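You operate a simulated robot arm through the tools that you are given. There is no shell and no other tool. Be economical: measure what you need, move in short steps, check, and stop when the job is done.

Carry out the task below with a simulated two-armed robot. There is one attempt and no reset: what you move stays moved.

Task
On the top of the beige bench, fold the white cloth in half and then in half again.

It is judged by the outcome, as a careful person would: the job done as asked, and still so three seconds after it is handed in. It fails if anything else is knocked over, pushed out of place, dropped, spilled or broken. Flat cloth is picked up by pressing the open fingertips on it (5 to 10 N) and closing them slowly along it; thin cloth reads only 2 to 8 mm in the jaws.

Robot
Two 7-joint arms with two-finger parallel grippers on one trunk, on a base that drives. Base frame: it is fixed to the floor where the robot stands at the start and does not move with it; the origin is under the middle of the robot, x ahead of it, y to its left, z up; the surface under the hand at the start is at about z = 80. Units: cm, rad, N and s.
The left shoulder is at the start at [7, 16.3, 112], the right one opposite. With the tool pointing down near the work surface each hand reaches from about 40 to 88 cm from the robot's upright axis, wherever it stands, measured 20 degrees to its own side. Places, roughly: top of the beige bench [60, -20, 80]. Payload 3.43 kg a hand.
The tool frame of a hand sits at the grasp point between the pads (the TCP): z along the fingers, y along the line on which they close. The tips reach 3.4 cm beyond it. The gripper opens to 12.8 cm. The fingers are 2.4 cm wide and 1.2 cm thick; the gripper's body (4.8 by 13 cm) begins 9.6 cm behind the TCP.
Orientation is told as [roll, pitch, yaw] about the base's x, y, z axes, in that order, counted from this pose: with the fingers straight down and closing along the base's y, the tool's x points along the base's -x, its y along +y and its z along -z.

Tools
- The arms move only by the tool drive_tool. It takes "left_motion", "right_motion" or both (then of equal length, played together; a hand with none holds still); each is a list of rows, each a list of 3 entries, a list of its own where there are three numbers: the shift along the base's x, y, z in units of 250 mm (1.0 is 250 mm), then the turn, a rotation vector about the base's x, y, z in units of 45 degrees (1.0 is 45 degrees), then the finger opening in cm, from 0 to 12.8. In form: [[[tx, ty, tz], [ax, ay, az], claw], ...]. A call has 1 to 10 rows; each row is the pose to reach, as a shift and turn from the pose commanded when the call began. A call with a number of a shift or a turn outside -1 to 1 is refused whole. Rows are played at 5 a second. More than 5 cm and 0.15 rad between two rows, or a gripper value outside its range, and nothing of the call is played. Where a pose cannot be reached the arm comes as near as it can. A force on the tool above 40 N (or 10 N above the force at the start of the call, whichever is more), or a blocked arm, ends the call early, and 0.2 s more pass. The fingers move at their own pace (about 15.3 cm/s each) and stop on an object; they squeeze with about 43 N. The grip force told is the motor's: it shows also when the fingers shut on nothing. Time passes only in rows, and 0.2 s behind the last, so rows that repeat a pose let the fingers close. It gives the time, the measured TCP pose, the force on the tool (base axes), the opening and the grip force at its end, in the units of the frame above (readings bear some noise), with the torque about the TCP (base axes, N m) and any sound that the robot's microphone picked up.
- Cameras (640 x 400 px; columns grow to the right, rows downward): "scene" is now at [13.21, 0.21, 133.03]; the picture's right is [0.02, -1.00, -0.00], its down [-0.72, -0.01, -0.69] and it looks along [0.69, 0.01, -0.72] (base axes); focal length 214 px, centre (320, 200). "left" rides on the left gripper at [7.6, 1.1, -16] in its tool frame; the picture's right is [-0.15, 0.99, 0.00], its down [-0.88, -0.13, -0.46] and it looks along [-0.45, -0.07, 0.89] (tool axes); focal length 234 px, centre (320, 200). "right" rides on the right gripper at [7.6, -1.1, -16] in its tool frame; the picture's right is [0.15, 0.99, 0.00], its down [-0.88, 0.13, -0.46] and it looks along [-0.45, 0.07, 0.89] (tool axes); focal length 234 px, centre (320, 200).
- snapshot(camera): a new picture of that camera. No time passes.
- raise_lower(by): slides the trunk up (or, below 0, down) by that many cm; the arms and the scene camera ride with it, the base frame stays. It gives what a move gives, with no picture.
- drive_base(legs): drives the robot by 1 to 6 legs, each [ahead, left, turn to the left] in cm, cm and rad, along the robot's own axes; the way and the turn of a leg run together, so that a leg with both is an arc; at most 150 cm and 3.142 rad a leg. The arms and the cameras ride along, it lands a little off, and it stops where it bumps. It gives what a move gives.
- pan_tilt(pan, tilt): turns the head with the scene camera to pan (to the left, within 1.501 rad either way) and tilt (down, from -0.506 to 1.204), counted from straight ahead of the robot. It gives what a move gives.
- probe_pixels(camera, pixels): for up to 12 pixels [column, row] of the newest picture of that camera ("zoom" is the newest enlarged one), the place [x, y, z] in the base frame of the surface seen there, good to about 0.3 cm. No time passes.
- inspect(camera, box): a new picture of the part [left, top, right, bottom] of that camera's present view, enlarged. No time passes.
- job_done(): hands the job in; it is judged then, once.

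Work in short steps. Measure before you move; look again where a grasp or a placing could have gone wrong, and mend it. You have 80 turns and 58 pictures in all, those below and enlarged ones among them. Open the grippers and draw the arms clear of the work before you hand the job in, unless the task says otherwise; then end with one line.

The tools are called as name(argument=value, ...) on one line, values as JSON. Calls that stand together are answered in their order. drive_tool: Moves the arms, as the interface text tells. Its arguments: {"type":"object","properties":{"left_motion":{"type":"array"},"right_motion":{"type":"array"}},"required":[]} The other tools are called the same way: raise_lower (by) slides the trunk up or down; drive_base (legs) drives the base; pan_tilt (pan, tilt) turns the head that bears the scene camera; snapshot (camera) takes a picture; probe_pixels (camera, pixels) gives the place of the surface under pixels of a picture; inspect (camera, box) takes an enlarged picture of a part of a camera's view; job_done () hands the job in.

At the start:

```text
time_s: 0.0
left_position: [52.07, 3.1, 103.17]
left_tool_rot: [-0.001, -0.001, 0.003]
left_ft_force: [-0.5, 0.1, -0.1]
left_torque: [-0.02, 0.01, 0.03]
left_gripper_width: 12.82
left_grip_force: 0.0
right_position: [41.91, -39.27, 101.87]
right_tool_rot: [0.0, -0.001, -0.001]
right_ft_force: [0.1, -0.4, 0.4]
right_torque: [-0.01, -0.03, -0.02]
right_gripper_width: 12.78
right_grip_force: 0.0
trunk travel left (down, up): [-60.0, 34.0]
robot x, y, heading: [0.06, -0.27, 0.0]
head pan, tilt: [0.016, 0.81]
```

scene: 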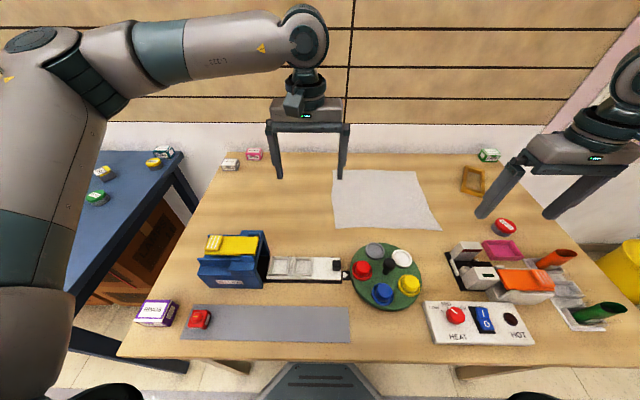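
right: 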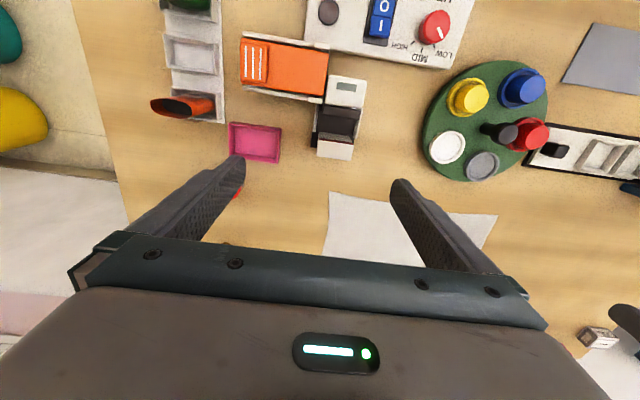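
left: 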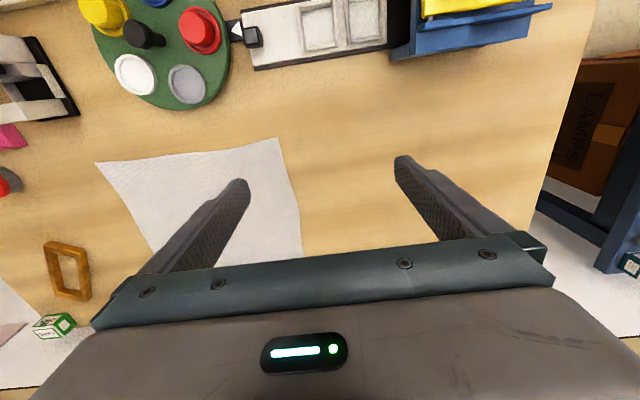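

The white cloth lies at scene pixels about (333,170), (416,172), (440,230), (335,226). I probe its corners and the neighbouring table.

inspect(camera="scene", box=[300, 150, 460, 250])

probe_pixels(camera="scene", pixels=[[334, 171], [415, 173], [438, 229], [336, 226], [375, 200], [375, 240], [300, 200], [375, 250], [400, 257], [470, 180], [503, 227], [345, 155]])

```text
4.00 times, centred on (380, 200) of scene
```

zoom: 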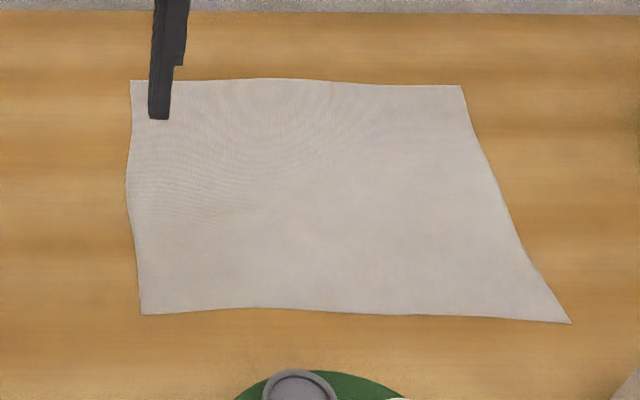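

```text
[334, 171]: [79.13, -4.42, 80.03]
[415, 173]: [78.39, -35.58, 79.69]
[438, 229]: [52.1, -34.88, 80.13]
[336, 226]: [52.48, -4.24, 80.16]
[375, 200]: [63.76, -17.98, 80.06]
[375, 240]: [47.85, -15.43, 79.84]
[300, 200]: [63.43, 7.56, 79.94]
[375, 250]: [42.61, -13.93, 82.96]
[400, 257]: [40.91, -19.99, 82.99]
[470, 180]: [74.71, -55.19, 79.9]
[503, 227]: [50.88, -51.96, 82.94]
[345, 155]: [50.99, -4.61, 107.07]
```

The cloth spans x 52–79, y −4 to −36. I plan to bring the far edge to the near edge with both hands. Shifting the base right by about 18 cm would centre the robot on the cloth, so I check what stands on that side first.

pan_tilt(pan=-0.9, tilt=1.0)

snapshot(camera="scene")

```text
time_s: 1.2
left_position: [52.01, 3.17, 103.09]
left_tool_rot: [0.001, 0.0, 0.001]
left_ft_force: [0.1, -0.2, 0.2]
left_torque: [0.01, 0.0, 0.0]
left_gripper_width: 12.78
left_grip_force: 0.1
right_position: [41.76, -39.27, 102.0]
right_tool_rot: [-0.001, -0.001, -0.001]
right_ft_force: [-0.2, 0.4, -0.6]
right_torque: [-0.02, -0.02, 0.02]
right_gripper_width: 12.8
right_grip_force: 0.1
trunk travel left (down, up): [-60.0, 34.0]
robot x, y, heading: [-0.18, 0.11, 0.001]
head pan, tilt: [-0.901, 1.0]
```

```text
53 pictures are left
```

scene: 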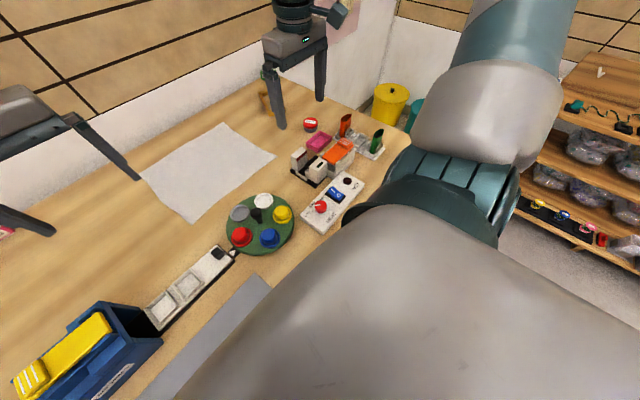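

The floor on the right is open, with a shelf further away. I probe the shelf distance and the right elbow.

probe_pixels(camera="scene", pixels=[[535, 215], [560, 160], [630, 260], [500, 210], [515, 165], [390, 95]])

pan_tilt(pan=0, tilt=0.75)

```text
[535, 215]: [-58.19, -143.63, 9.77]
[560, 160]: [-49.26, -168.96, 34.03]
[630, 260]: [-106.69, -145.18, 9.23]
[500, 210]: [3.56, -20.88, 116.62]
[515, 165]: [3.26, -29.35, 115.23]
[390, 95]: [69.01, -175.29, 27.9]
```

```text
time_s: 2.4
left_position: [52.06, 3.21, 103.18]
left_tool_rot: [-0.001, 0.0, 0.002]
left_ft_force: [0.3, -0.4, 0.7]
left_torque: [0.01, -0.01, 0.02]
left_gripper_width: 12.79
left_grip_force: 0.0
right_position: [41.92, -39.27, 101.82]
right_tool_rot: [-0.001, 0.002, 0.001]
right_ft_force: [0.0, 0.5, 0.3]
right_torque: [-0.03, 0.02, -0.01]
right_gripper_width: 12.79
right_grip_force: 0.0
trunk travel left (down, up): [-60.0, 34.0]
robot x, y, heading: [-0.2, -0.04, -0.0]
head pan, tilt: [0.0, 0.75]
```

Everything on the right is over a metre away, so I drive 18 cm right.

drive_base(legs=[[0, -18, 0]])

snapshot(camera="scene")

```text
time_s: 3.9
left_position: [52.1, -14.61, 103.01]
left_tool_rot: [-0.001, -0.002, 0.01]
left_ft_force: [-0.4, -0.3, 0.5]
left_torque: [-0.01, 0.01, -0.01]
left_gripper_width: 12.82
left_grip_force: 0.0
right_position: [42.3, -57.04, 101.93]
right_tool_rot: [-0.001, 0.001, 0.007]
right_ft_force: [-0.6, -0.9, 0.2]
right_torque: [0.0, 0.02, -0.01]
right_gripper_width: 12.81
right_grip_force: 0.0
trunk travel left (down, up): [-60.0, 34.0]
robot x, y, heading: [-0.18, -17.86, 0.007]
head pan, tilt: [0.0, 0.75]
```

```text
52 pictures are left
```

scene: 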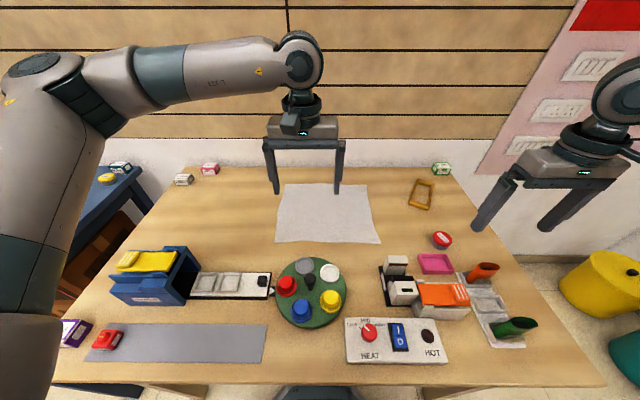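

The base moved cleanly and the cloth is now in front of the robot. I move both hands towards the far corners at the same height, turning them 45° outward as I go.

drive_tool(left_motion=[[[0.066, 0.02, 0], [0, 0, -0.125], 8], [[0.132, 0.04, 0], [0, 0, -0.25], 6], [[0.198, 0.06, 0], [0, 0, -0.375], 5], [[0.264, 0.08, 0], [0, 0, -0.5], 5], [[0.33, 0.1, 0], [0, 0, -0.625], 5], [[0.396, 0.12, 0], [0, 0, -0.75], 5], [[0.462, 0.14, 0], [0, 0, -0.875], 5], [[0.528, 0.16, 0], [0, 0, -1], 5]], right_motion=[[[0.0905, 0.059, 0], [0, 0, 0.125], 8], [[0.181, 0.118, 0], [0, 0, 0.25], 6], [[0.2715, 0.177, 0], [0, 0, 0.375], 5], [[0.362, 0.236, 0], [0, 0, 0.5], 5], [[0.4525, 0.295, 0], [0, 0, 0.625], 5], [[0.543, 0.354, 0], [0, 0, 0.75], 5], [[0.6335, 0.413, 0], [0, 0, 0.875], 5], [[0.724, 0.472, 0], [0, 0, 1], 5]])

```text
time_s: 5.7
left_position: [65.72, -10.83, 102.92]
left_tool_rot: [-0.001, 0.003, -0.778]
left_ft_force: [0.4, -0.3, 0.0]
left_torque: [0.05, 0.06, 0.0]
left_gripper_width: 4.99
left_grip_force: 0.0
right_position: [60.46, -45.35, 101.7]
right_tool_rot: [0.005, 0.003, 0.789]
right_ft_force: [0.8, -0.1, 1.1]
right_torque: [-0.01, 0.06, 0.0]
right_gripper_width: 4.98
right_grip_force: 0.1
trunk travel left (down, up): [-60.0, 34.0]
robot x, y, heading: [-0.2, -18.0, 0.001]
head pan, tilt: [0.0, 0.75]
```

Both hands are halfway there. I finish the turn and bring them above the far corners at z ≈ 93.

drive_tool(left_motion=[[[0.0615, 0.023, -0.05], [0, 0, -0.125], 5], [[0.123, 0.046, -0.1], [0, 0, -0.25], 5], [[0.1845, 0.069, -0.15], [0, 0, -0.375], 5], [[0.246, 0.092, -0.2], [0, 0, -0.5], 5], [[0.3075, 0.115, -0.25], [0, 0, -0.625], 5], [[0.369, 0.138, -0.3], [0, 0, -0.75], 5], [[0.4305, 0.161, -0.35], [0, 0, -0.875], 5], [[0.492, 0.184, -0.4], [0, 0, -1], 5]], right_motion=[[[0.085, 0.0565, -0.044], [0, 0, 0.125], 5], [[0.17, 0.113, -0.088], [0, 0, 0.25], 5], [[0.255, 0.1695, -0.132], [0, 0, 0.375], 5], [[0.34, 0.226, -0.176], [0, 0, 0.5], 5], [[0.425, 0.2825, -0.22], [0, 0, 0.625], 5], [[0.51, 0.339, -0.264], [0, 0, 0.75], 5], [[0.595, 0.3955, -0.308], [0, 0, 0.875], 5], [[0.68, 0.452, -0.352], [0, 0, 1], 5]])

inspect(camera="scene", box=[240, 130, 420, 250])

snapshot(camera="left")

snapshot(camera="right")

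```text
time_s: 7.5
left_position: [57.59, -7.33, 100.34]
left_tool_rot: [0.092, 0.007, -1.223]
left_ft_force: [0.4, -0.6, -1.0]
left_torque: [0.0, 0.03, -0.01]
left_gripper_width: 5.0
left_grip_force: 0.1
left hand out of reach, approached as far as the arm can: row 2, 3, 4, 5, 6, 7, 8
right_position: [49.51, -33.61, 85.93]
right_tool_rot: [-0.116, -0.012, 1.468]
right_ft_force: [0.0, -0.1, -0.1]
right_torque: [0.02, 0.01, 0.0]
right_gripper_width: 5.01
right_grip_force: 0.1
right hand out of reach, approached as far as the arm can: row 1, 2, 3, 4, 5, 6, 7, 8
trunk travel left (down, up): [-60.0, 34.0]
robot x, y, heading: [0.06, -18.32, 0.011]
head pan, tilt: [0.0, 0.75]
```

```text
3.33 times, centred on (330, 190) of scene
```

zoom: 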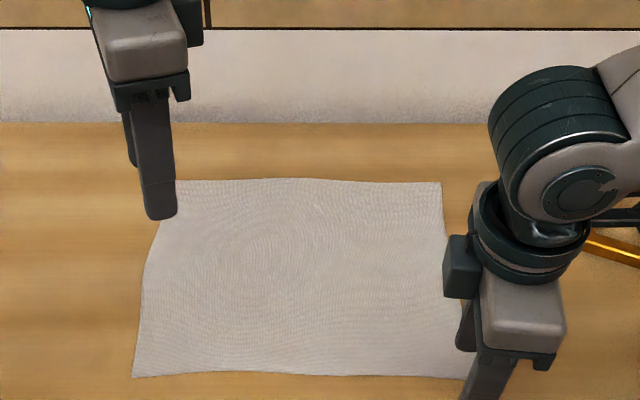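

```text
50 pictures are left
```

left: 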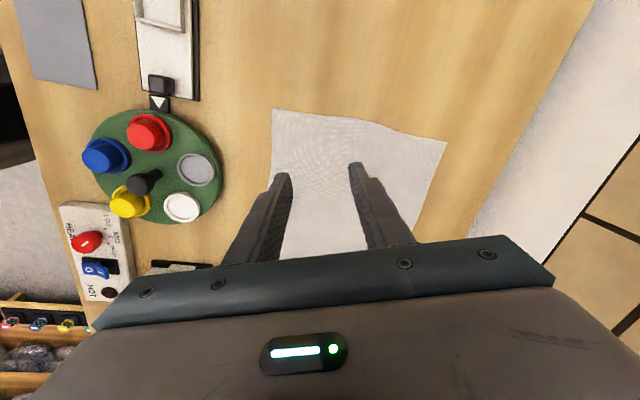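

```text
49 pictures are left
```

right: 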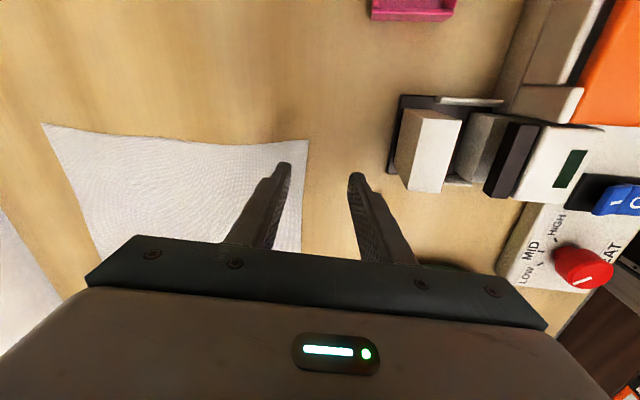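

Turning a full 90° outward is beyond the wrist's reach, so I'll use diagonal 45° corner grasps, which were reachable. First I raise the right hand clear of the objects and see what pose the commands count from.

drive_tool(left_motion=[[[0, 0, 0.1], [0, 0, 0.15], 5], [[0, 0, 0.2], [0, 0, 0.3], 5], [[0, 0, 0.2], [0, 0, 0.45], 5]], right_motion=[[[0, 0, 0.15], [0, 0, 0], 5], [[0, 0, 0.3], [0, 0, 0], 5], [[0, 0, 0.45], [0, 0, 0], 5]])

```text
time_s: 8.3
left_position: [57.26, -6.96, 105.71]
left_tool_rot: [0.094, 0.005, -0.865]
left_ft_force: [-0.4, 0.2, 0.3]
left_torque: [-0.05, 0.02, 0.01]
left_gripper_width: 5.01
left_grip_force: 0.1
right_position: [47.1, -31.46, 97.61]
right_tool_rot: [-0.125, -0.01, 1.46]
right_ft_force: [0.6, -0.5, 0.0]
right_torque: [-0.04, -0.01, 0.03]
right_gripper_width: 5.01
right_grip_force: 0.0
right hand out of reach, approached as far as the arm can: row 1, 2, 3
trunk travel left (down, up): [-60.0, 34.0]
robot x, y, heading: [0.23, -18.16, 0.008]
head pan, tilt: [0.0, 0.75]
```

Commands count from the pose actually reached. I straighten both tools to ∓45° yaw and zero roll, and move them forward a bit at a safe height.

drive_tool(left_motion=[[[0.03, 0, -0.01], [-0.013, 0.015, 0.017], 5], [[0.06, 0, -0.02], [-0.026, 0.03, 0.033], 5], [[0.09, 0, -0.03], [-0.039, 0.045, 0.05], 5], [[0.12, 0, -0.04], [-0.052, 0.06, 0.067], 5], [[0.16, 0, -0.06], [-0.065, 0.075, 0.083], 5], [[0.2, 0, -0.08], [-0.078, 0.091, 0.1], 5]], right_motion=[[[0.07, -0.02, 0.02], [0.011, 0.024, -0.143], 5], [[0.14, -0.04, 0.04], [0.023, 0.048, -0.287], 5], [[0.21, -0.05, 0.06], [0.035, 0.072, -0.43], 5], [[0.28, -0.06, 0.08], [0.046, 0.095, -0.573], 5], [[0.35, -0.08, 0.1], [0.058, 0.119, -0.717], 5], [[0.42, -0.1, 0.12], [0.069, 0.143, -0.86], 5]])

```text
time_s: 9.7
left_position: [62.45, -7.19, 103.79]
left_tool_rot: [-0.002, 0.009, -0.79]
left_ft_force: [-0.2, 0.8, -0.6]
left_torque: [0.0, 0.01, -0.01]
left_gripper_width: 4.99
left_grip_force: 0.0
right_position: [58.07, -33.79, 100.65]
right_tool_rot: [0.005, -0.013, 0.791]
right_ft_force: [-0.2, 0.1, -0.4]
right_torque: [-0.01, 0.06, 0.0]
right_gripper_width: 4.98
right_grip_force: 0.0
trunk travel left (down, up): [-60.0, 34.0]
robot x, y, heading: [-0.05, -18.33, 0.008]
head pan, tilt: [0.0, 0.75]
```

Both orientations are clean. Now I move to above the far corners at z ≈ 90.

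drive_tool(left_motion=[[[0.1, 0.007, -0.09], [0, 0, 0], 4], [[0.2, 0.014, -0.18], [0, 0, 0], 4], [[0.3, 0.02, -0.27], [0, 0, 0], 4], [[0.4, 0.027, -0.37], [0, 0, 0], 4], [[0.5, 0.034, -0.46], [0, 0, 0], 4], [[0.594, 0.04, -0.55], [0, 0, 0], 4]], right_motion=[[[0.125, 0, -0.07], [0, 0.003, 0], 4], [[0.25, 0, -0.14], [0, 0.006, 0], 4], [[0.375, 0, -0.21], [0, 0.009, 0], 4], [[0.5, 0, -0.28], [0, 0.012, 0], 4], [[0.625, 0, -0.35], [0, 0.015, 0], 4], [[0.749, 0, -0.426], [0, 0.016, 0], 4]])

inspect(camera="scene", box=[240, 130, 420, 250])

snapshot(camera="left")

snapshot(camera="right")

```text
time_s: 11.1
left_position: [70.96, -5.96, 92.03]
left_tool_rot: [-0.002, 0.008, -0.786]
left_ft_force: [0.6, 1.1, 0.7]
left_torque: [0.03, 0.0, 0.0]
left_gripper_width: 3.99
left_grip_force: 0.1
left hand out of reach, approached as far as the arm can: row 4, 5, 6
right_position: [64.84, -38.13, 95.17]
right_tool_rot: [0.009, -0.004, 0.786]
right_ft_force: [-0.1, -0.2, 0.0]
right_torque: [-0.02, 0.01, 0.01]
right_gripper_width: 3.99
right_grip_force: 0.2
right hand out of reach, approached as far as the arm can: row 1, 2, 3, 4, 5, 6
trunk travel left (down, up): [-60.0, 34.0]
robot x, y, heading: [0.09, -17.98, 0.006]
head pan, tilt: [0.0, 0.75]
```

```text
3.33 times, centred on (330, 190) of scene
```

zoom: 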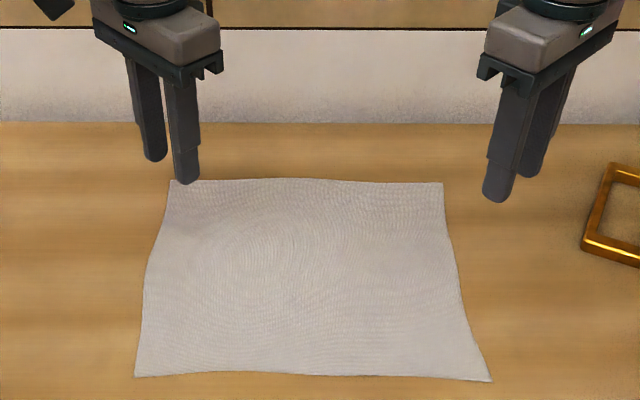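

```text
47 pictures are left
```

left: 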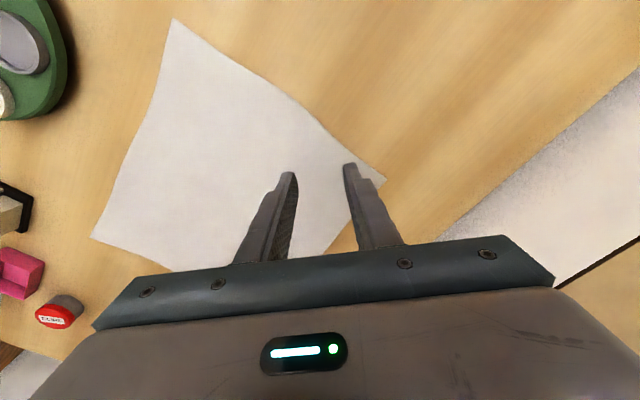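

```text
46 pictures are left
```

right: 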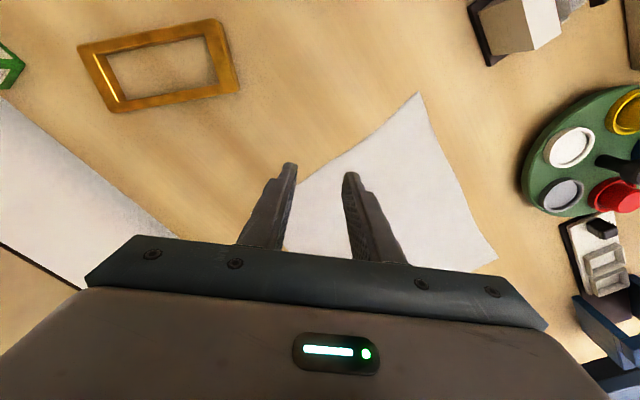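

Reach stops short by 6–12 cm at this yaw. I look down to see whether the base has room to drive a little closer.

pan_tilt(pan=0, tilt=1.2)

snapshot(camera="scene")

```text
time_s: 12.0
left_position: [70.83, -5.94, 92.22]
left_tool_rot: [0.001, 0.008, -0.787]
left_ft_force: [0.6, -0.3, 0.6]
left_torque: [0.03, 0.0, -0.02]
left_gripper_width: 4.01
left_grip_force: 0.1
right_position: [64.81, -38.23, 95.18]
right_tool_rot: [0.01, -0.008, 0.788]
right_ft_force: [-0.4, -0.1, 0.4]
right_torque: [-0.02, -0.02, 0.05]
right_gripper_width: 3.99
right_grip_force: 0.0
trunk travel left (down, up): [-60.0, 34.0]
robot x, y, heading: [0.25, -18.17, 0.005]
head pan, tilt: [0.0, 1.201]
```

```text
45 pictures are left
```

scene: 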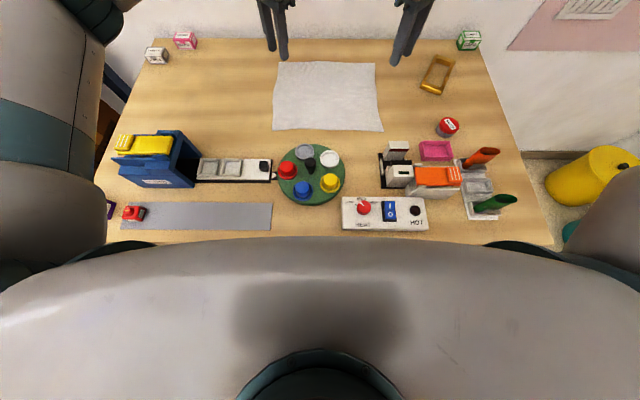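

Rather than risk bumping the base, I turn the tools back to yaw 0, where reach should be longest. I'll pinch the side edges at the far corners with fingers closing along y.

drive_tool(left_motion=[[[0, 0, 0.02], [0, 0, 0.14], 4], [[0, 0, 0.02], [0, 0, 0.28], 4], [[0, 0, 0.02], [0, 0, 0.42], 4], [[0, 0, 0.02], [0, 0, 0.56], 4], [[0.03, 0, 0.02], [0, 0, 0.7], 4], [[0.06, 0, 0.02], [0, 0, 0.85], 4], [[0.1, 0, 0], [0, 0, 1.0], 4]], right_motion=[[[0, 0.01, 0.0], [0, 0, -0.14], 4], [[0, 0.02, 0.0], [0, 0, -0.28], 4], [[0, 0.03, 0.0], [0, 0, -0.42], 4], [[0.04, 0.04, 0], [0, 0, -0.56], 4], [[0.1, 0.06, -0.02], [0, 0, -0.7], 4], [[0.16, 0.08, -0.05], [0, 0, -0.85], 4], [[0.22, 0.1, -0.08], [0, 0, -1.0], 4]])

```text
time_s: 13.6
left_position: [73.45, -5.88, 91.99]
left_tool_rot: [0.001, 0.009, -0.002]
left_ft_force: [0.1, -0.4, -1.1]
left_torque: [0.0, 0.01, 0.01]
left_gripper_width: 3.99
left_grip_force: 0.0
right_position: [66.1, -39.72, 94.22]
right_tool_rot: [0.014, -0.003, 0.002]
right_ft_force: [0.1, -0.5, -0.3]
right_torque: [0.01, 0.0, -0.02]
right_gripper_width: 4.01
right_grip_force: 0.1
right hand out of reach, approached as far as the arm can: row 4, 5, 6, 7
trunk travel left (down, up): [-60.0, 34.0]
robot x, y, heading: [0.21, -18.2, 0.01]
head pan, tilt: [0.0, 1.201]
```

The left hand is fine, but the right stopped early, probably at a joint limit. I test small forward and upward moves on it.

drive_tool(right_motion=[[[0, 0.0, 0.1], [0, 0, 0], 4], [[0.05, 0.05, 0.2], [0, 0, 0], 4], [[0.12, 0.1, 0.25], [0, 0, 0], 4], [[0.2, 0.15, 0.25], [0, 0, 0], 4], [[0.3, 0.2, 0.2], [0, 0, 0], 4], [[0.4, 0.2, 0.1], [0, 0, 0], 4]], left_motion=[[[0.02, 0, 0], [0, 0, 0], 4], [[0.04, 0, 0], [0, 0, 0], 4], [[0.06, 0, 0], [0, 0, 0], 4], [[0.08, 0.01, 0], [0, 0, 0], 4], [[0.12, 0.02, 0], [0, 0, 0], 4], [[0.16, 0.028, -0.05], [0, 0, 0], 4]])

snapshot(camera="scene")

```text
time_s: 15.0
left_position: [77.46, -5.4, 90.72]
left_tool_rot: [-0.001, 0.01, -0.004]
left_ft_force: [-0.2, -0.7, -0.4]
left_torque: [0.02, -0.02, 0.0]
left_gripper_width: 3.98
left_grip_force: 0.1
right_position: [68.48, -41.31, 97.74]
right_tool_rot: [0.014, -0.004, 0.006]
right_ft_force: [-0.3, 1.1, 0.0]
right_torque: [-0.01, 0.01, 0.02]
right_gripper_width: 3.99
right_grip_force: 0.1
right hand out of reach, approached as far as the arm can: row 2, 3, 4, 5, 6
trunk travel left (down, up): [-60.0, 34.0]
robot x, y, heading: [-0.35, -18.13, 0.011]
head pan, tilt: [0.0, 1.201]
```

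```text
44 pictures are left
```

scene: 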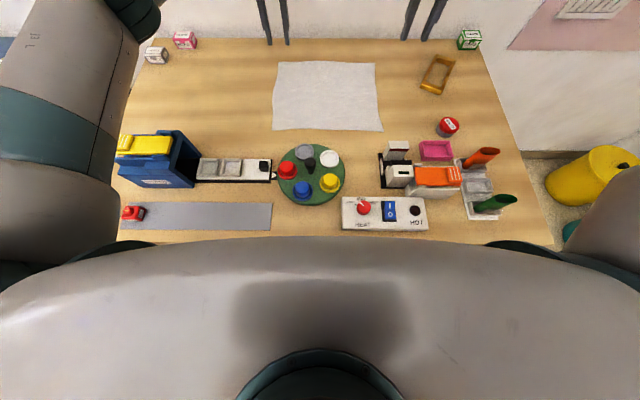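

The right arm seems stuck in a poor elbow posture after the failed 90° turn. I take it back close to its starting pose to regain its configuration, keeping it high.

drive_tool(right_motion=[[[-0.12, -0.08, 0.05], [0, 0, 0], 4], [[-0.24, -0.16, 0.1], [0, 0, 0], 4], [[-0.36, -0.24, 0.15], [0, 0, 0], 4], [[-0.48, -0.32, 0.17], [0, 0, 0], 4], [[-0.6, -0.4, 0.17], [0, 0, 0], 4], [[-0.72, -0.48, 0.17], [0, 0, 0], 4], [[-0.84, -0.56, 0.17], [0, 0, 0], 4], [[-1.0, -0.63, 0.17], [0, 0, 0], 4]])

pan_tilt(pan=-0.2, tilt=0.7)

snapshot(camera="scene")

```text
time_s: 16.8
left_position: [77.28, -5.53, 90.88]
left_tool_rot: [-0.001, 0.008, -0.003]
left_ft_force: [0.0, -0.5, 0.5]
left_torque: [0.03, 0.02, -0.03]
left_gripper_width: 4.01
left_grip_force: 0.0
right_position: [43.32, -56.35, 102.39]
right_tool_rot: [0.014, -0.005, 0.004]
right_ft_force: [0.1, 0.0, 0.6]
right_torque: [0.01, -0.06, -0.01]
right_gripper_width: 3.98
right_grip_force: 0.1
trunk travel left (down, up): [-60.0, 34.0]
robot x, y, heading: [-0.08, -18.18, 0.005]
head pan, tilt: [0.0, 1.201]
```

```text
time_s: 17.8
left_position: [77.44, -5.37, 90.76]
left_tool_rot: [-0.001, 0.01, -0.004]
left_ft_force: [-0.6, 0.8, -0.5]
left_torque: [0.01, -0.03, 0.04]
left_gripper_width: 3.98
left_grip_force: 0.0
right_position: [43.56, -56.32, 102.42]
right_tool_rot: [0.013, -0.004, 0.006]
right_ft_force: [0.1, 0.1, 0.9]
right_torque: [-0.04, 0.01, 0.0]
right_gripper_width: 3.99
right_grip_force: 0.0
trunk travel left (down, up): [-60.0, 34.0]
robot x, y, heading: [0.11, -18.19, 0.012]
head pan, tilt: [-0.201, 0.7]
```

```text
43 pictures are left
```

scene: 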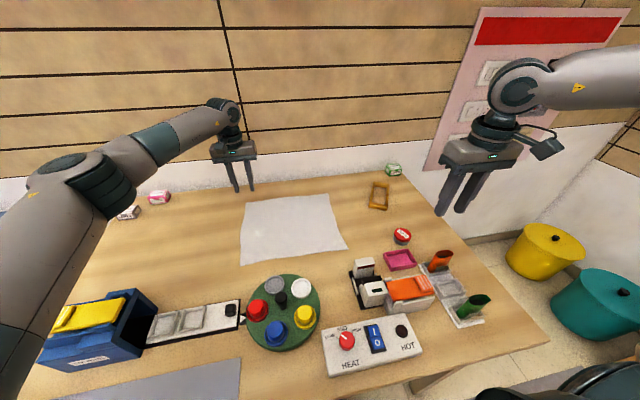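

The right arm is back in a normal posture. I approach the far-right corner again with yaw 0, in two stages.

drive_tool(right_motion=[[[0.11, 0.11, 0], [0, 0, 0], 4], [[0.22, 0.22, 0], [0, 0, 0], 4], [[0.33, 0.33, 0], [0, 0, 0], 4], [[0.44, 0.44, 0], [0, 0, 0], 4], [[0.55, 0.55, 0], [0, 0, 0], 4], [[0.66, 0.65, 0], [0, 0, 0], 4], [[0.77, 0.75, -0.02], [0, 0, 0], 4], [[0.88, 0.8, -0.05], [0, 0, 0], 4], [[1.0, 0.84, -0.1], [0, 0, 0], 4]])

```text
time_s: 19.8
left_position: [77.41, -5.25, 90.81]
left_tool_rot: [-0.002, 0.007, -0.003]
left_ft_force: [0.9, -0.4, 0.1]
left_torque: [-0.02, 0.0, 0.0]
left_gripper_width: 3.98
left_grip_force: 0.0
right_position: [65.9, -38.21, 100.17]
right_tool_rot: [0.014, -0.005, 0.004]
right_ft_force: [-0.6, -0.3, -0.3]
right_torque: [-0.01, 0.01, 0.01]
right_gripper_width: 3.99
right_grip_force: 0.0
right hand out of reach, approached as far as the arm can: row 8, 9
trunk travel left (down, up): [-60.0, 34.0]
robot x, y, heading: [0.01, -18.45, 0.007]
head pan, tilt: [-0.201, 0.7]
```

The limit appears at (66, −38). The left arm reached its corner by coming from the middle, so I mirror that path: right hand back and inward to about (50, −24), then outward.

drive_tool(right_motion=[[[-0.14, 0.08, 0.02], [0, 0, 0], 4], [[-0.28, 0.16, 0.04], [0, 0, 0], 4], [[-0.42, 0.26, 0.06], [0, 0, 0], 4], [[-0.56, 0.4, 0.08], [0, 0, 0], 4], [[-0.6, 0.55, 0.08], [0, 0, 0], 4], [[-0.5, 0.6, 0.06], [0, 0, 0], 4], [[-0.36, 0.6, 0.02], [0, 0, 0], 4], [[-0.22, 0.58, -0.02], [0, 0, 0], 4], [[-0.06, 0.54, -0.08], [0, 0, 0], 4], [[0.1, 0.48, -0.14], [0, 0, 0], 4]])

```text
time_s: 21.9
left_position: [77.42, -5.42, 90.62]
left_tool_rot: [0.0, 0.009, -0.002]
left_ft_force: [0.0, -0.1, -0.5]
left_torque: [0.01, 0.01, 0.01]
left_gripper_width: 3.99
left_grip_force: 0.2
right_position: [61.45, -34.78, 98.27]
right_tool_rot: [0.016, -0.007, 0.003]
right_ft_force: [-0.1, 0.2, -0.9]
right_torque: [0.03, 0.04, 0.0]
right_gripper_width: 4.0
right_grip_force: 0.0
right hand out of reach, approached as far as the arm can: row 4, 5, 6, 7, 8, 9, 10
trunk travel left (down, up): [-60.0, 34.0]
robot x, y, heading: [-0.19, -18.03, 0.002]
head pan, tilt: [-0.201, 0.7]
```

The right arm can't come inward past y ≈ −33. I look at its posture.

pan_tilt(pan=-0.6, tilt=0.5)

snapshot(camera="scene")

pan_tilt(pan=0.6, tilt=0.5)

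snapshot(camera="scene")

```text
time_s: 22.8
left_position: [77.5, -5.33, 90.72]
left_tool_rot: [-0.001, 0.008, -0.005]
left_ft_force: [0.5, 0.0, 0.1]
left_torque: [0.01, 0.03, 0.02]
left_gripper_width: 3.98
left_grip_force: 0.0
right_position: [61.33, -34.72, 98.32]
right_tool_rot: [0.016, -0.005, 0.006]
right_ft_force: [-0.6, -1.1, -0.3]
right_torque: [-0.01, -0.03, 0.01]
right_gripper_width: 4.01
right_grip_force: 0.1
trunk travel left (down, up): [-60.0, 34.0]
robot x, y, heading: [0.05, -18.48, 0.004]
head pan, tilt: [-0.6, 0.499]
```

```text
42 pictures are left
```

scene: 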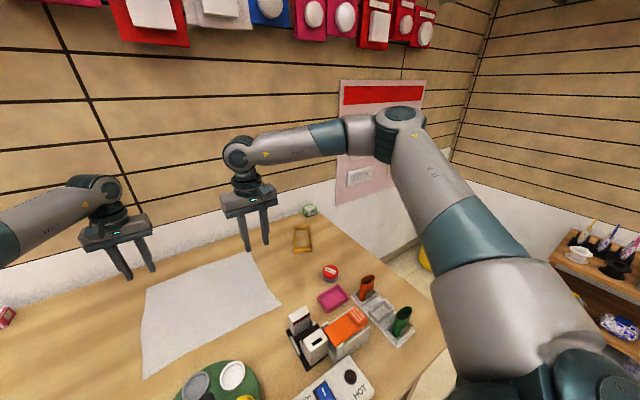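

```text
time_s: 24.2
left_position: [77.47, -5.29, 90.86]
left_tool_rot: [-0.001, 0.01, -0.004]
left_ft_force: [-0.7, 0.2, -0.5]
left_torque: [-0.01, 0.02, -0.02]
left_gripper_width: 3.98
left_grip_force: 0.0
right_position: [61.52, -34.73, 98.36]
right_tool_rot: [0.014, -0.005, 0.007]
right_ft_force: [-0.7, 0.3, 0.7]
right_torque: [0.01, -0.02, -0.01]
right_gripper_width: 4.02
right_grip_force: 0.1
trunk travel left (down, up): [-60.0, 34.0]
robot x, y, heading: [-0.01, -17.99, 0.013]
head pan, tilt: [0.6, 0.499]
```

```text
41 pictures are left
```

scene: 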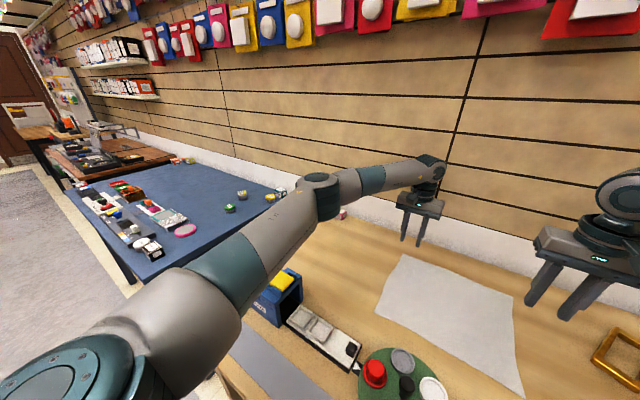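

The right elbow is swung far out and up, the left one less so. Turning the right tool inward (negative yaw) should let the elbow come down, so I try that, moving back a little.

drive_tool(right_motion=[[[-0.04, -0.02, 0.02], [0, 0, -0.14], 4], [[-0.08, -0.04, 0.04], [0, 0, -0.28], 4], [[-0.12, -0.05, 0.05], [0, 0, -0.42], 4], [[-0.12, -0.03, 0.05], [0, 0, -0.56], 4], [[-0.12, 0.0, 0.05], [0, 0, -0.7], 4], [[-0.06, 0.02, 0.05], [0, 0, -0.85], 4], [[0.0, 0.04, 0.02], [0, 0, -1], 4], [[0.1, 0.06, 0], [0, 0, -1], 4], [[0.2, 0.06, -0.03], [0, 0, -1], 4], [[0.3, 0.06, -0.06], [0, 0, -1], 4]])

```text
time_s: 26.4
left_position: [77.42, -5.21, 90.69]
left_tool_rot: [-0.003, 0.01, -0.003]
left_ft_force: [-0.1, 0.4, -0.4]
left_torque: [-0.04, 0.0, -0.01]
left_gripper_width: 3.99
left_grip_force: 0.0
right_position: [65.02, -37.71, 97.7]
right_tool_rot: [0.015, -0.003, -0.782]
right_ft_force: [-0.1, 0.7, -0.3]
right_torque: [-0.03, -0.01, -0.02]
right_gripper_width: 3.99
right_grip_force: 0.0
right hand out of reach, approached as far as the arm can: row 7, 8, 9, 10
trunk travel left (down, up): [-60.0, 34.0]
robot x, y, heading: [0.24, -17.87, 0.005]
head pan, tilt: [0.6, 0.499]
```

The right arm is blocked along a line (x + y relative to the base) that a base position further left would solve. I check whether the left hand would still reach from there by moving it now to the equivalent spot, about (77, −21), well above the cloth.

drive_tool(left_motion=[[[0, -0.1, 0.05], [0, 0, 0], 4], [[0, -0.2, 0.05], [0, 0, 0], 4], [[0, -0.3, 0.05], [0, 0, 0], 4], [[0, -0.4, 0.05], [0, 0, 0], 4], [[0, -0.5, 0.05], [0, 0, 0], 4], [[0, -0.6, 0.05], [0, 0, 0], 4]], right_motion=[[[0, -0.05, 0], [0, 0, 0.14], 4], [[0, -0.1, 0], [0, 0, 0.28], 4], [[0, -0.15, 0], [0, 0, 0.42], 4], [[0.0, -0.2, 0], [0, 0, 0.6], 4], [[0, -0.25, 0], [0, 0, 0.78], 4], [[0, -0.3, 0], [0, 0, 0.96], 4]])

```text
time_s: 27.8
left_position: [77.14, -20.48, 92.16]
left_tool_rot: [-0.001, 0.009, -0.003]
left_ft_force: [0.4, -0.2, 0.3]
left_torque: [0.02, -0.05, -0.01]
left_gripper_width: 3.98
left_grip_force: 0.0
right_position: [65.04, -45.72, 97.66]
right_tool_rot: [0.013, -0.004, -0.026]
right_ft_force: [0.0, -0.6, 0.3]
right_torque: [0.02, -0.03, -0.02]
right_gripper_width: 4.0
right_grip_force: 0.1
trunk travel left (down, up): [-60.0, 34.0]
robot x, y, heading: [0.1, -17.94, 0.005]
head pan, tilt: [0.6, 0.499]
```

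The left hand reaches comfortably there. I drive the base 16 cm left, which puts the left hand over its corner and the right one within its range.

drive_base(legs=[[0, 16, 0]])

pan_tilt(pan=-0.2, tilt=0.7)

```text
time_s: 29.2
left_position: [77.18, -4.52, 92.01]
left_tool_rot: [-0.002, 0.008, -0.008]
left_ft_force: [-0.4, 0.4, -0.3]
left_torque: [0.0, -0.01, 0.01]
left_gripper_width: 3.97
left_grip_force: 0.1
right_position: [64.97, -29.81, 97.7]
right_tool_rot: [0.012, -0.003, -0.032]
right_ft_force: [-0.3, 0.4, 0.3]
right_torque: [-0.01, 0.0, -0.01]
right_gripper_width: 4.01
right_grip_force: 0.1
trunk travel left (down, up): [-60.0, 34.0]
robot x, y, heading: [-0.44, -1.97, 0.005]
head pan, tilt: [0.6, 0.499]
```

```text
time_s: 30.4
left_position: [77.12, -4.54, 92.19]
left_tool_rot: [-0.002, 0.009, -0.007]
left_ft_force: [-0.5, 0.2, -0.1]
left_torque: [0.0, -0.02, 0.0]
left_gripper_width: 3.99
left_grip_force: 0.0
right_position: [64.86, -29.83, 97.58]
right_tool_rot: [0.012, -0.002, -0.031]
right_ft_force: [-0.4, 0.3, -0.9]
right_torque: [0.03, -0.01, 0.01]
right_gripper_width: 4.0
right_grip_force: 0.1
trunk travel left (down, up): [-60.0, 34.0]
robot x, y, heading: [0.06, -1.85, 0.005]
head pan, tilt: [-0.201, 0.7]
```

Now the right hand goes to above the far-right corner, about (76.8, −34.8, 90).

drive_tool(right_motion=[[[0.05, -0.1, 0], [0, 0, 0.008], 4], [[0.15, -0.2, -0.05], [0, 0, 0.016], 4], [[0.26, -0.2, -0.13], [0, 0, 0.024], 4], [[0.37, -0.2, -0.22], [0, 0, 0.032], 4], [[0.476, -0.2, -0.304], [0, 0, 0.04], 4]])

inspect(camera="scene", box=[200, 120, 420, 260])

snapshot(camera="left")

snapshot(camera="right")

```text
time_s: 31.6
left_position: [77.23, -4.59, 91.98]
left_tool_rot: [-0.003, 0.009, -0.009]
left_ft_force: [-0.4, -0.4, 0.2]
left_torque: [0.03, -0.01, -0.02]
left_gripper_width: 4.02
left_grip_force: 0.0
right_position: [72.95, -36.14, 91.55]
right_tool_rot: [0.013, -0.008, -0.001]
right_ft_force: [-0.3, 0.6, -0.3]
right_torque: [0.01, 0.01, -0.01]
right_gripper_width: 3.98
right_grip_force: 0.0
right hand out of reach, approached as far as the arm can: row 4, 5
trunk travel left (down, up): [-60.0, 34.0]
robot x, y, heading: [0.26, -2.27, 0.003]
head pan, tilt: [-0.201, 0.7]
```

```text
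2.86 times, centred on (310, 190) of scene
```

zoom: 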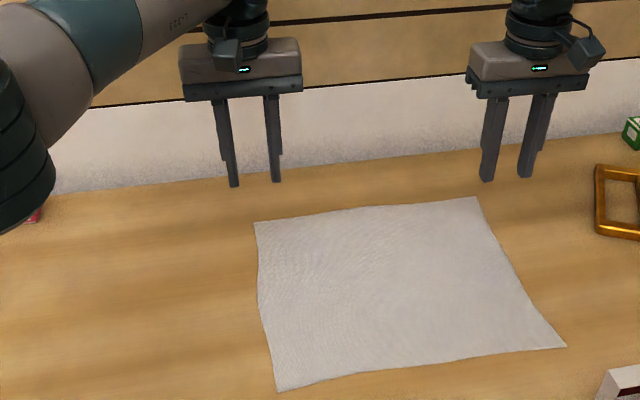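

```text
39 pictures are left
```

left: 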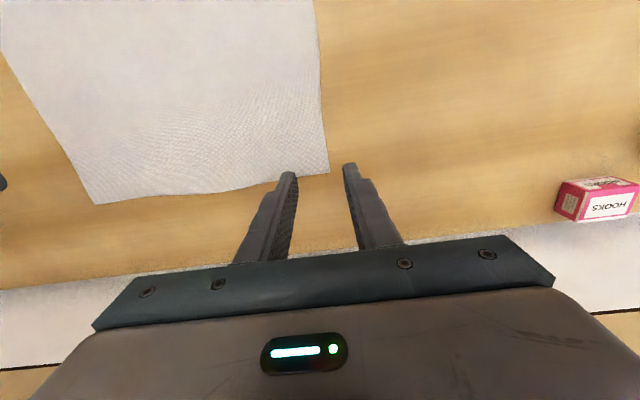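

```text
38 pictures are left
```

right: 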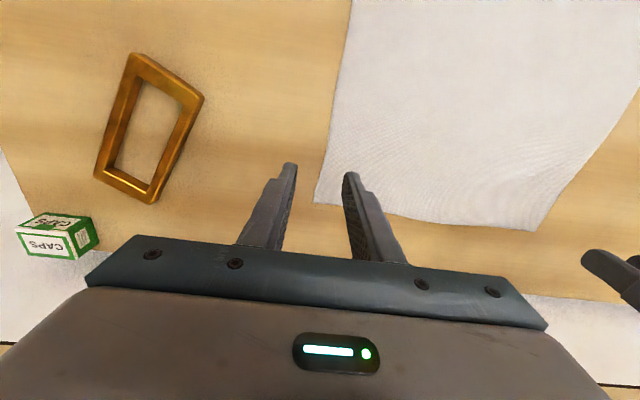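

Corners show at left-cam (328,173) and right-cam (316,203). I probe them to see how far off each hand is.

probe_pixels(camera="left", pixels=[[326, 171], [318, 80], [316, 5], [98, 200], [200, 188]])

probe_pixels(camera="right", pixels=[[318, 201], [350, 10], [335, 100], [540, 225], [440, 218]])

```text
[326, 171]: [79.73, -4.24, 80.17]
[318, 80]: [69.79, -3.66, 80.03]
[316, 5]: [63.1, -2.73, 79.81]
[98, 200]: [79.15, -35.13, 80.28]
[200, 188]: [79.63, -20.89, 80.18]
```

```text
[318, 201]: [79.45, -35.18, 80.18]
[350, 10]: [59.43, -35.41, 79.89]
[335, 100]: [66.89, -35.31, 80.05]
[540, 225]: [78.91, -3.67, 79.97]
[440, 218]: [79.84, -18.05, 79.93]
```

The far-right corner is at (79.5, −35.2), about 5 cm beyond the right hand's limit. I lean the right fingers forward (tilt about y) so the grasp point moves out without the wrist having to.

drive_tool(right_motion=[[[0.04, 0.01, 0], [0, -0.08, 0], 4], [[0.08, 0.02, 0], [0, -0.16, 0], 4], [[0.12, 0.03, 0], [0, -0.24, 0], 4], [[0.16, 0.045, 0], [0, -0.32, 0], 4], [[0.21, 0.06, -0.02], [0, -0.4, 0], 4]])

```text
time_s: 32.8
left_position: [77.18, -4.65, 92.07]
left_tool_rot: [-0.003, 0.01, -0.007]
left_ft_force: [0.5, -0.3, 0.2]
left_torque: [-0.04, -0.01, 0.03]
left_gripper_width: 3.99
left_grip_force: 0.1
right_position: [78.09, -34.57, 90.78]
right_tool_rot: [0.013, -0.316, 0.0]
right_ft_force: [0.1, 0.2, -1.1]
right_torque: [0.01, -0.01, -0.02]
right_gripper_width: 4.02
right_grip_force: 0.1
trunk travel left (down, up): [-60.0, 34.0]
robot x, y, heading: [-0.22, -2.31, 0.0]
head pan, tilt: [-0.201, 0.7]
```

The tilt works: the right hand is at (78.1, −34.6). Both hands descend to just above the cloth.

drive_tool(left_motion=[[[0.01, 0, -0.1], [0, 0, 0], 4], [[0.02, 0, -0.2], [0, 0, 0], 4], [[0.024, 0, -0.27], [0, 0, 0], 4], [[0.024, 0, -0.32], [0, 0, 0], 4]], right_motion=[[[-0.01, 0, -0.08], [0, 0, 0], 4], [[-0.02, 0, -0.15], [0, 0, 0], 4], [[-0.03, 0, -0.2], [0, 0, 0], 4], [[-0.035, 0, -0.25], [0, 0, 0], 4]])

snapshot(camera="left")

snapshot(camera="right")

```text
time_s: 33.8
left_position: [77.8, -4.6, 84.12]
left_tool_rot: [0.0, 0.01, -0.007]
left_ft_force: [-0.2, -0.7, -0.7]
left_torque: [0.0, -0.02, -0.01]
left_gripper_width: 3.99
left_grip_force: 0.0
right_position: [76.12, -35.03, 85.1]
right_tool_rot: [0.013, -0.318, -0.002]
right_ft_force: [-0.7, -0.5, 0.0]
right_torque: [-0.01, 0.0, 0.0]
right_gripper_width: 3.97
right_grip_force: 0.0
right hand out of reach, approached as far as the arm can: row 2, 3, 4
trunk travel left (down, up): [-60.0, 34.0]
robot x, y, heading: [-0.35, -2.28, 0.006]
head pan, tilt: [-0.201, 0.7]
```

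```text
37 pictures are left
```

left: 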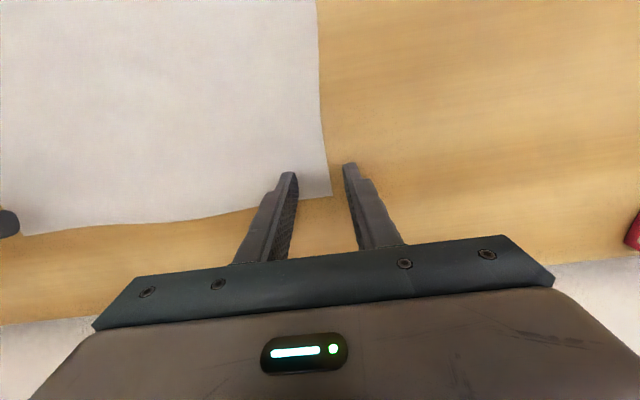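

```text
36 pictures are left
```

right: 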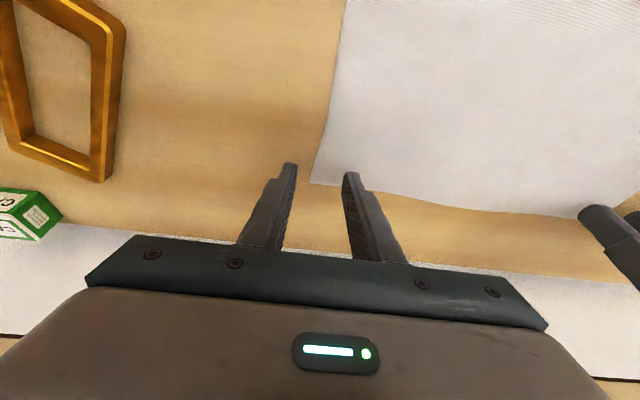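

Both corners lie between the open fingers (left corner px (330,195), right px (312,185)). The right hand is limited again, so I add tilt while lowering it, and lower the left to contact.

drive_tool(left_motion=[[[0, 0, -0.008], [0, 0, 0], 4], [[0, 0, -0.016], [0, 0, 0], 4], [[0, 0, -0.024], [0, 0, 0], 4], [[0, 0, -0.032], [0, 0, 0], 4]], right_motion=[[[0.0, 0, -0.01], [0, -0.04, 0], 4], [[0.0, 0, -0.02], [0, -0.08, 0], 4], [[0.0, 0, -0.035], [0, -0.12, 0], 4], [[0, 0, -0.05], [0, -0.16, 0], 4]])

```text
time_s: 34.8
left_position: [77.76, -4.65, 83.42]
left_tool_rot: [-0.002, 0.007, -0.009]
left_ft_force: [1.9, -0.3, 7.5]
left_torque: [-0.23, -0.1, 0.0]
left_gripper_width: 4.04
left_grip_force: 0.6
right_position: [76.27, -35.12, 83.98]
right_tool_rot: [0.013, -0.445, -0.001]
right_ft_force: [-0.7, -0.8, -0.5]
right_torque: [-0.03, 0.0, 0.01]
right_gripper_width: 3.98
right_grip_force: 0.1
trunk travel left (down, up): [-60.0, 34.0]
robot x, y, heading: [-0.04, -2.11, 0.006]
head pan, tilt: [-0.201, 0.7]
```

The left presses with 7.5 N. The right isn't touching yet, so I lower it in 2 mm steps.

drive_tool(right_motion=[[[0, 0, -0.008], [0, 0, 0], 4], [[0, 0, -0.016], [0, -0.01, 0], 4], [[0, 0, -0.022], [0, -0.02, 0], 4]])

```text
time_s: 35.6
left_position: [77.71, -4.56, 83.5]
left_tool_rot: [-0.002, 0.008, -0.007]
left_ft_force: [2.2, -1.3, 9.4]
left_torque: [-0.27, -0.18, 0.06]
left_gripper_width: 4.05
left_grip_force: 0.0
right_position: [76.06, -35.13, 83.66]
right_tool_rot: [0.011, -0.462, -0.002]
right_ft_force: [-0.1, -0.6, 6.5]
right_torque: [0.08, 0.04, 0.04]
right_gripper_width: 3.95
right_grip_force: 0.1
trunk travel left (down, up): [-60.0, 34.0]
robot x, y, heading: [0.1, -2.12, 0.005]
head pan, tilt: [-0.201, 0.7]
```

Both press with 6–9 N. I close both grippers slowly along the cloth.

drive_tool(left_motion=[[[0, 0, 0], [0, 0, 0], 3.5], [[0, 0, 0], [0, 0, 0], 3], [[0, 0, 0], [0, 0, 0], 2.5], [[0, 0, 0], [0, 0, 0], 2], [[0, 0, 0], [0, 0, 0], 1.5], [[0, 0, 0], [0, 0, 0], 1], [[0, 0, 0], [0, 0, 0], 0.5], [[0, 0, 0], [0, 0, 0], 0], [[0, 0, 0], [0, 0, 0], 0]], right_motion=[[[0, 0, 0], [0, 0, 0], 3.5], [[0, 0, 0], [0, 0, 0], 3], [[0, 0, 0], [0, 0, 0], 2.5], [[0, 0, 0], [0, 0, 0], 2], [[0, 0, 0], [0, 0, 0], 1.5], [[0, 0, 0], [0, 0, 0], 1], [[0, 0, 0], [0, 0, 0], 0.5], [[0, 0, 0], [0, 0, 0], 0], [[0, 0, 0], [0, 0, 0], 0]])

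inspect(camera="scene", box=[200, 140, 420, 280])

```text
time_s: 37.6
left_position: [77.56, -4.53, 83.53]
left_tool_rot: [-0.001, 0.006, -0.007]
left_ft_force: [-0.2, -0.4, 4.9]
left_torque: [-0.04, -0.05, 0.0]
left_gripper_width: 0.0
left_grip_force: 32.6
right_position: [76.16, -35.09, 83.53]
right_tool_rot: [0.013, -0.464, 0.0]
right_ft_force: [-1.1, -2.0, 15.5]
right_torque: [-0.05, -0.04, 0.01]
right_gripper_width: 0.15
right_grip_force: 36.2
trunk travel left (down, up): [-60.0, 34.0]
robot x, y, heading: [0.17, -2.41, 0.006]
head pan, tilt: [-0.201, 0.7]
```

```text
2.86 times, centred on (310, 210) of scene
```

zoom: 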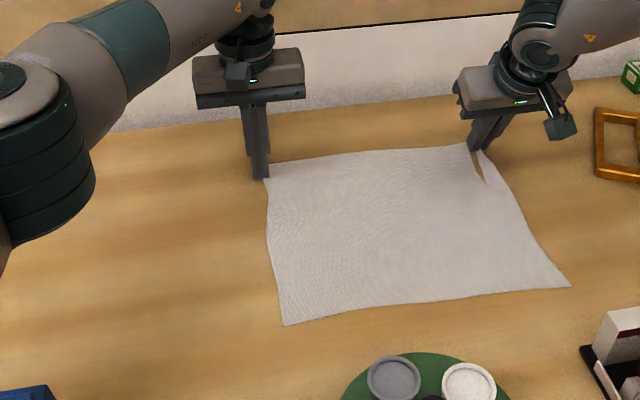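

The left shut on nothing (0.0), while the right shows a ridge (0.15). I reopen the left, move it 2.7 cm inward so both fingers sit on cloth, and press again.

drive_tool(left_motion=[[[0, 0, 0.06], [0, 0, 0], 0.5], [[0, -0.05, 0.07], [0, 0, 0], 4], [[0, -0.108, 0.06], [0, 0, 0], 4], [[0, -0.108, 0.03], [0, 0, 0], 4], [[0, -0.108, 0.01], [0, 0, 0], 4], [[0, -0.108, 0.0], [0, 0, 0], 4], [[0, -0.108, -0.006], [0, 0, 0], 4]])

```text
time_s: 39.2
left_position: [77.44, -7.09, 83.63]
left_tool_rot: [-0.003, 0.0, -0.011]
left_ft_force: [2.1, -2.8, 19.6]
left_torque: [0.12, -0.22, -0.07]
left_gripper_width: 3.98
left_grip_force: 0.0
left hand out of reach, approached as far as the arm can: row 5
right_position: [76.06, -35.1, 83.75]
right_tool_rot: [0.012, -0.461, 0.002]
right_ft_force: [3.6, -0.9, 13.2]
right_torque: [-0.02, -0.11, 0.01]
right_gripper_width: 0.16
right_grip_force: 36.5
trunk travel left (down, up): [-60.0, 34.0]
robot x, y, heading: [0.09, -2.39, 0.004]
head pan, tilt: [-0.201, 0.7]
```

That's 20 N, a bit too much. I ease up 1.5–2 mm and close slowly.

drive_tool(left_motion=[[[0, 0, 0.006], [0, 0, 0], 4], [[0, 0, 0.006], [0, 0, 0], 3.5], [[0, 0, 0.006], [0, 0, 0], 3], [[0, 0, 0.006], [0, 0, 0], 2.5], [[0, 0, 0.006], [0, 0, 0], 2], [[0, 0, 0.006], [0, 0, 0], 1.5], [[0, 0, 0.006], [0, 0, 0], 1], [[0, 0, 0.006], [0, 0, 0], 0.5], [[0, 0, 0.006], [0, 0, 0], 0], [[0, 0, 0.006], [0, 0, 0], 0]])

inspect(camera="scene", box=[200, 140, 420, 280])

```text
time_s: 41.4
left_position: [77.41, -7.22, 83.53]
left_tool_rot: [-0.002, 0.005, -0.007]
left_ft_force: [0.9, -5.1, 18.6]
left_torque: [-0.16, -0.13, -0.01]
left_gripper_width: 0.16
left_grip_force: 36.3
right_position: [75.94, -35.02, 83.69]
right_tool_rot: [0.012, -0.463, 0.002]
right_ft_force: [1.8, 4.7, 9.6]
right_torque: [0.17, -0.04, 0.04]
right_gripper_width: 0.14
right_grip_force: 36.1
trunk travel left (down, up): [-60.0, 34.0]
robot x, y, heading: [-0.03, -1.88, -0.0]
head pan, tilt: [-0.201, 0.7]
```

```text
2.86 times, centred on (310, 210) of scene
```

zoom: 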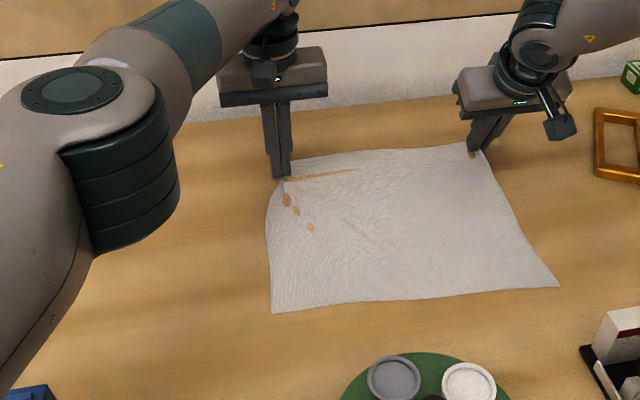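

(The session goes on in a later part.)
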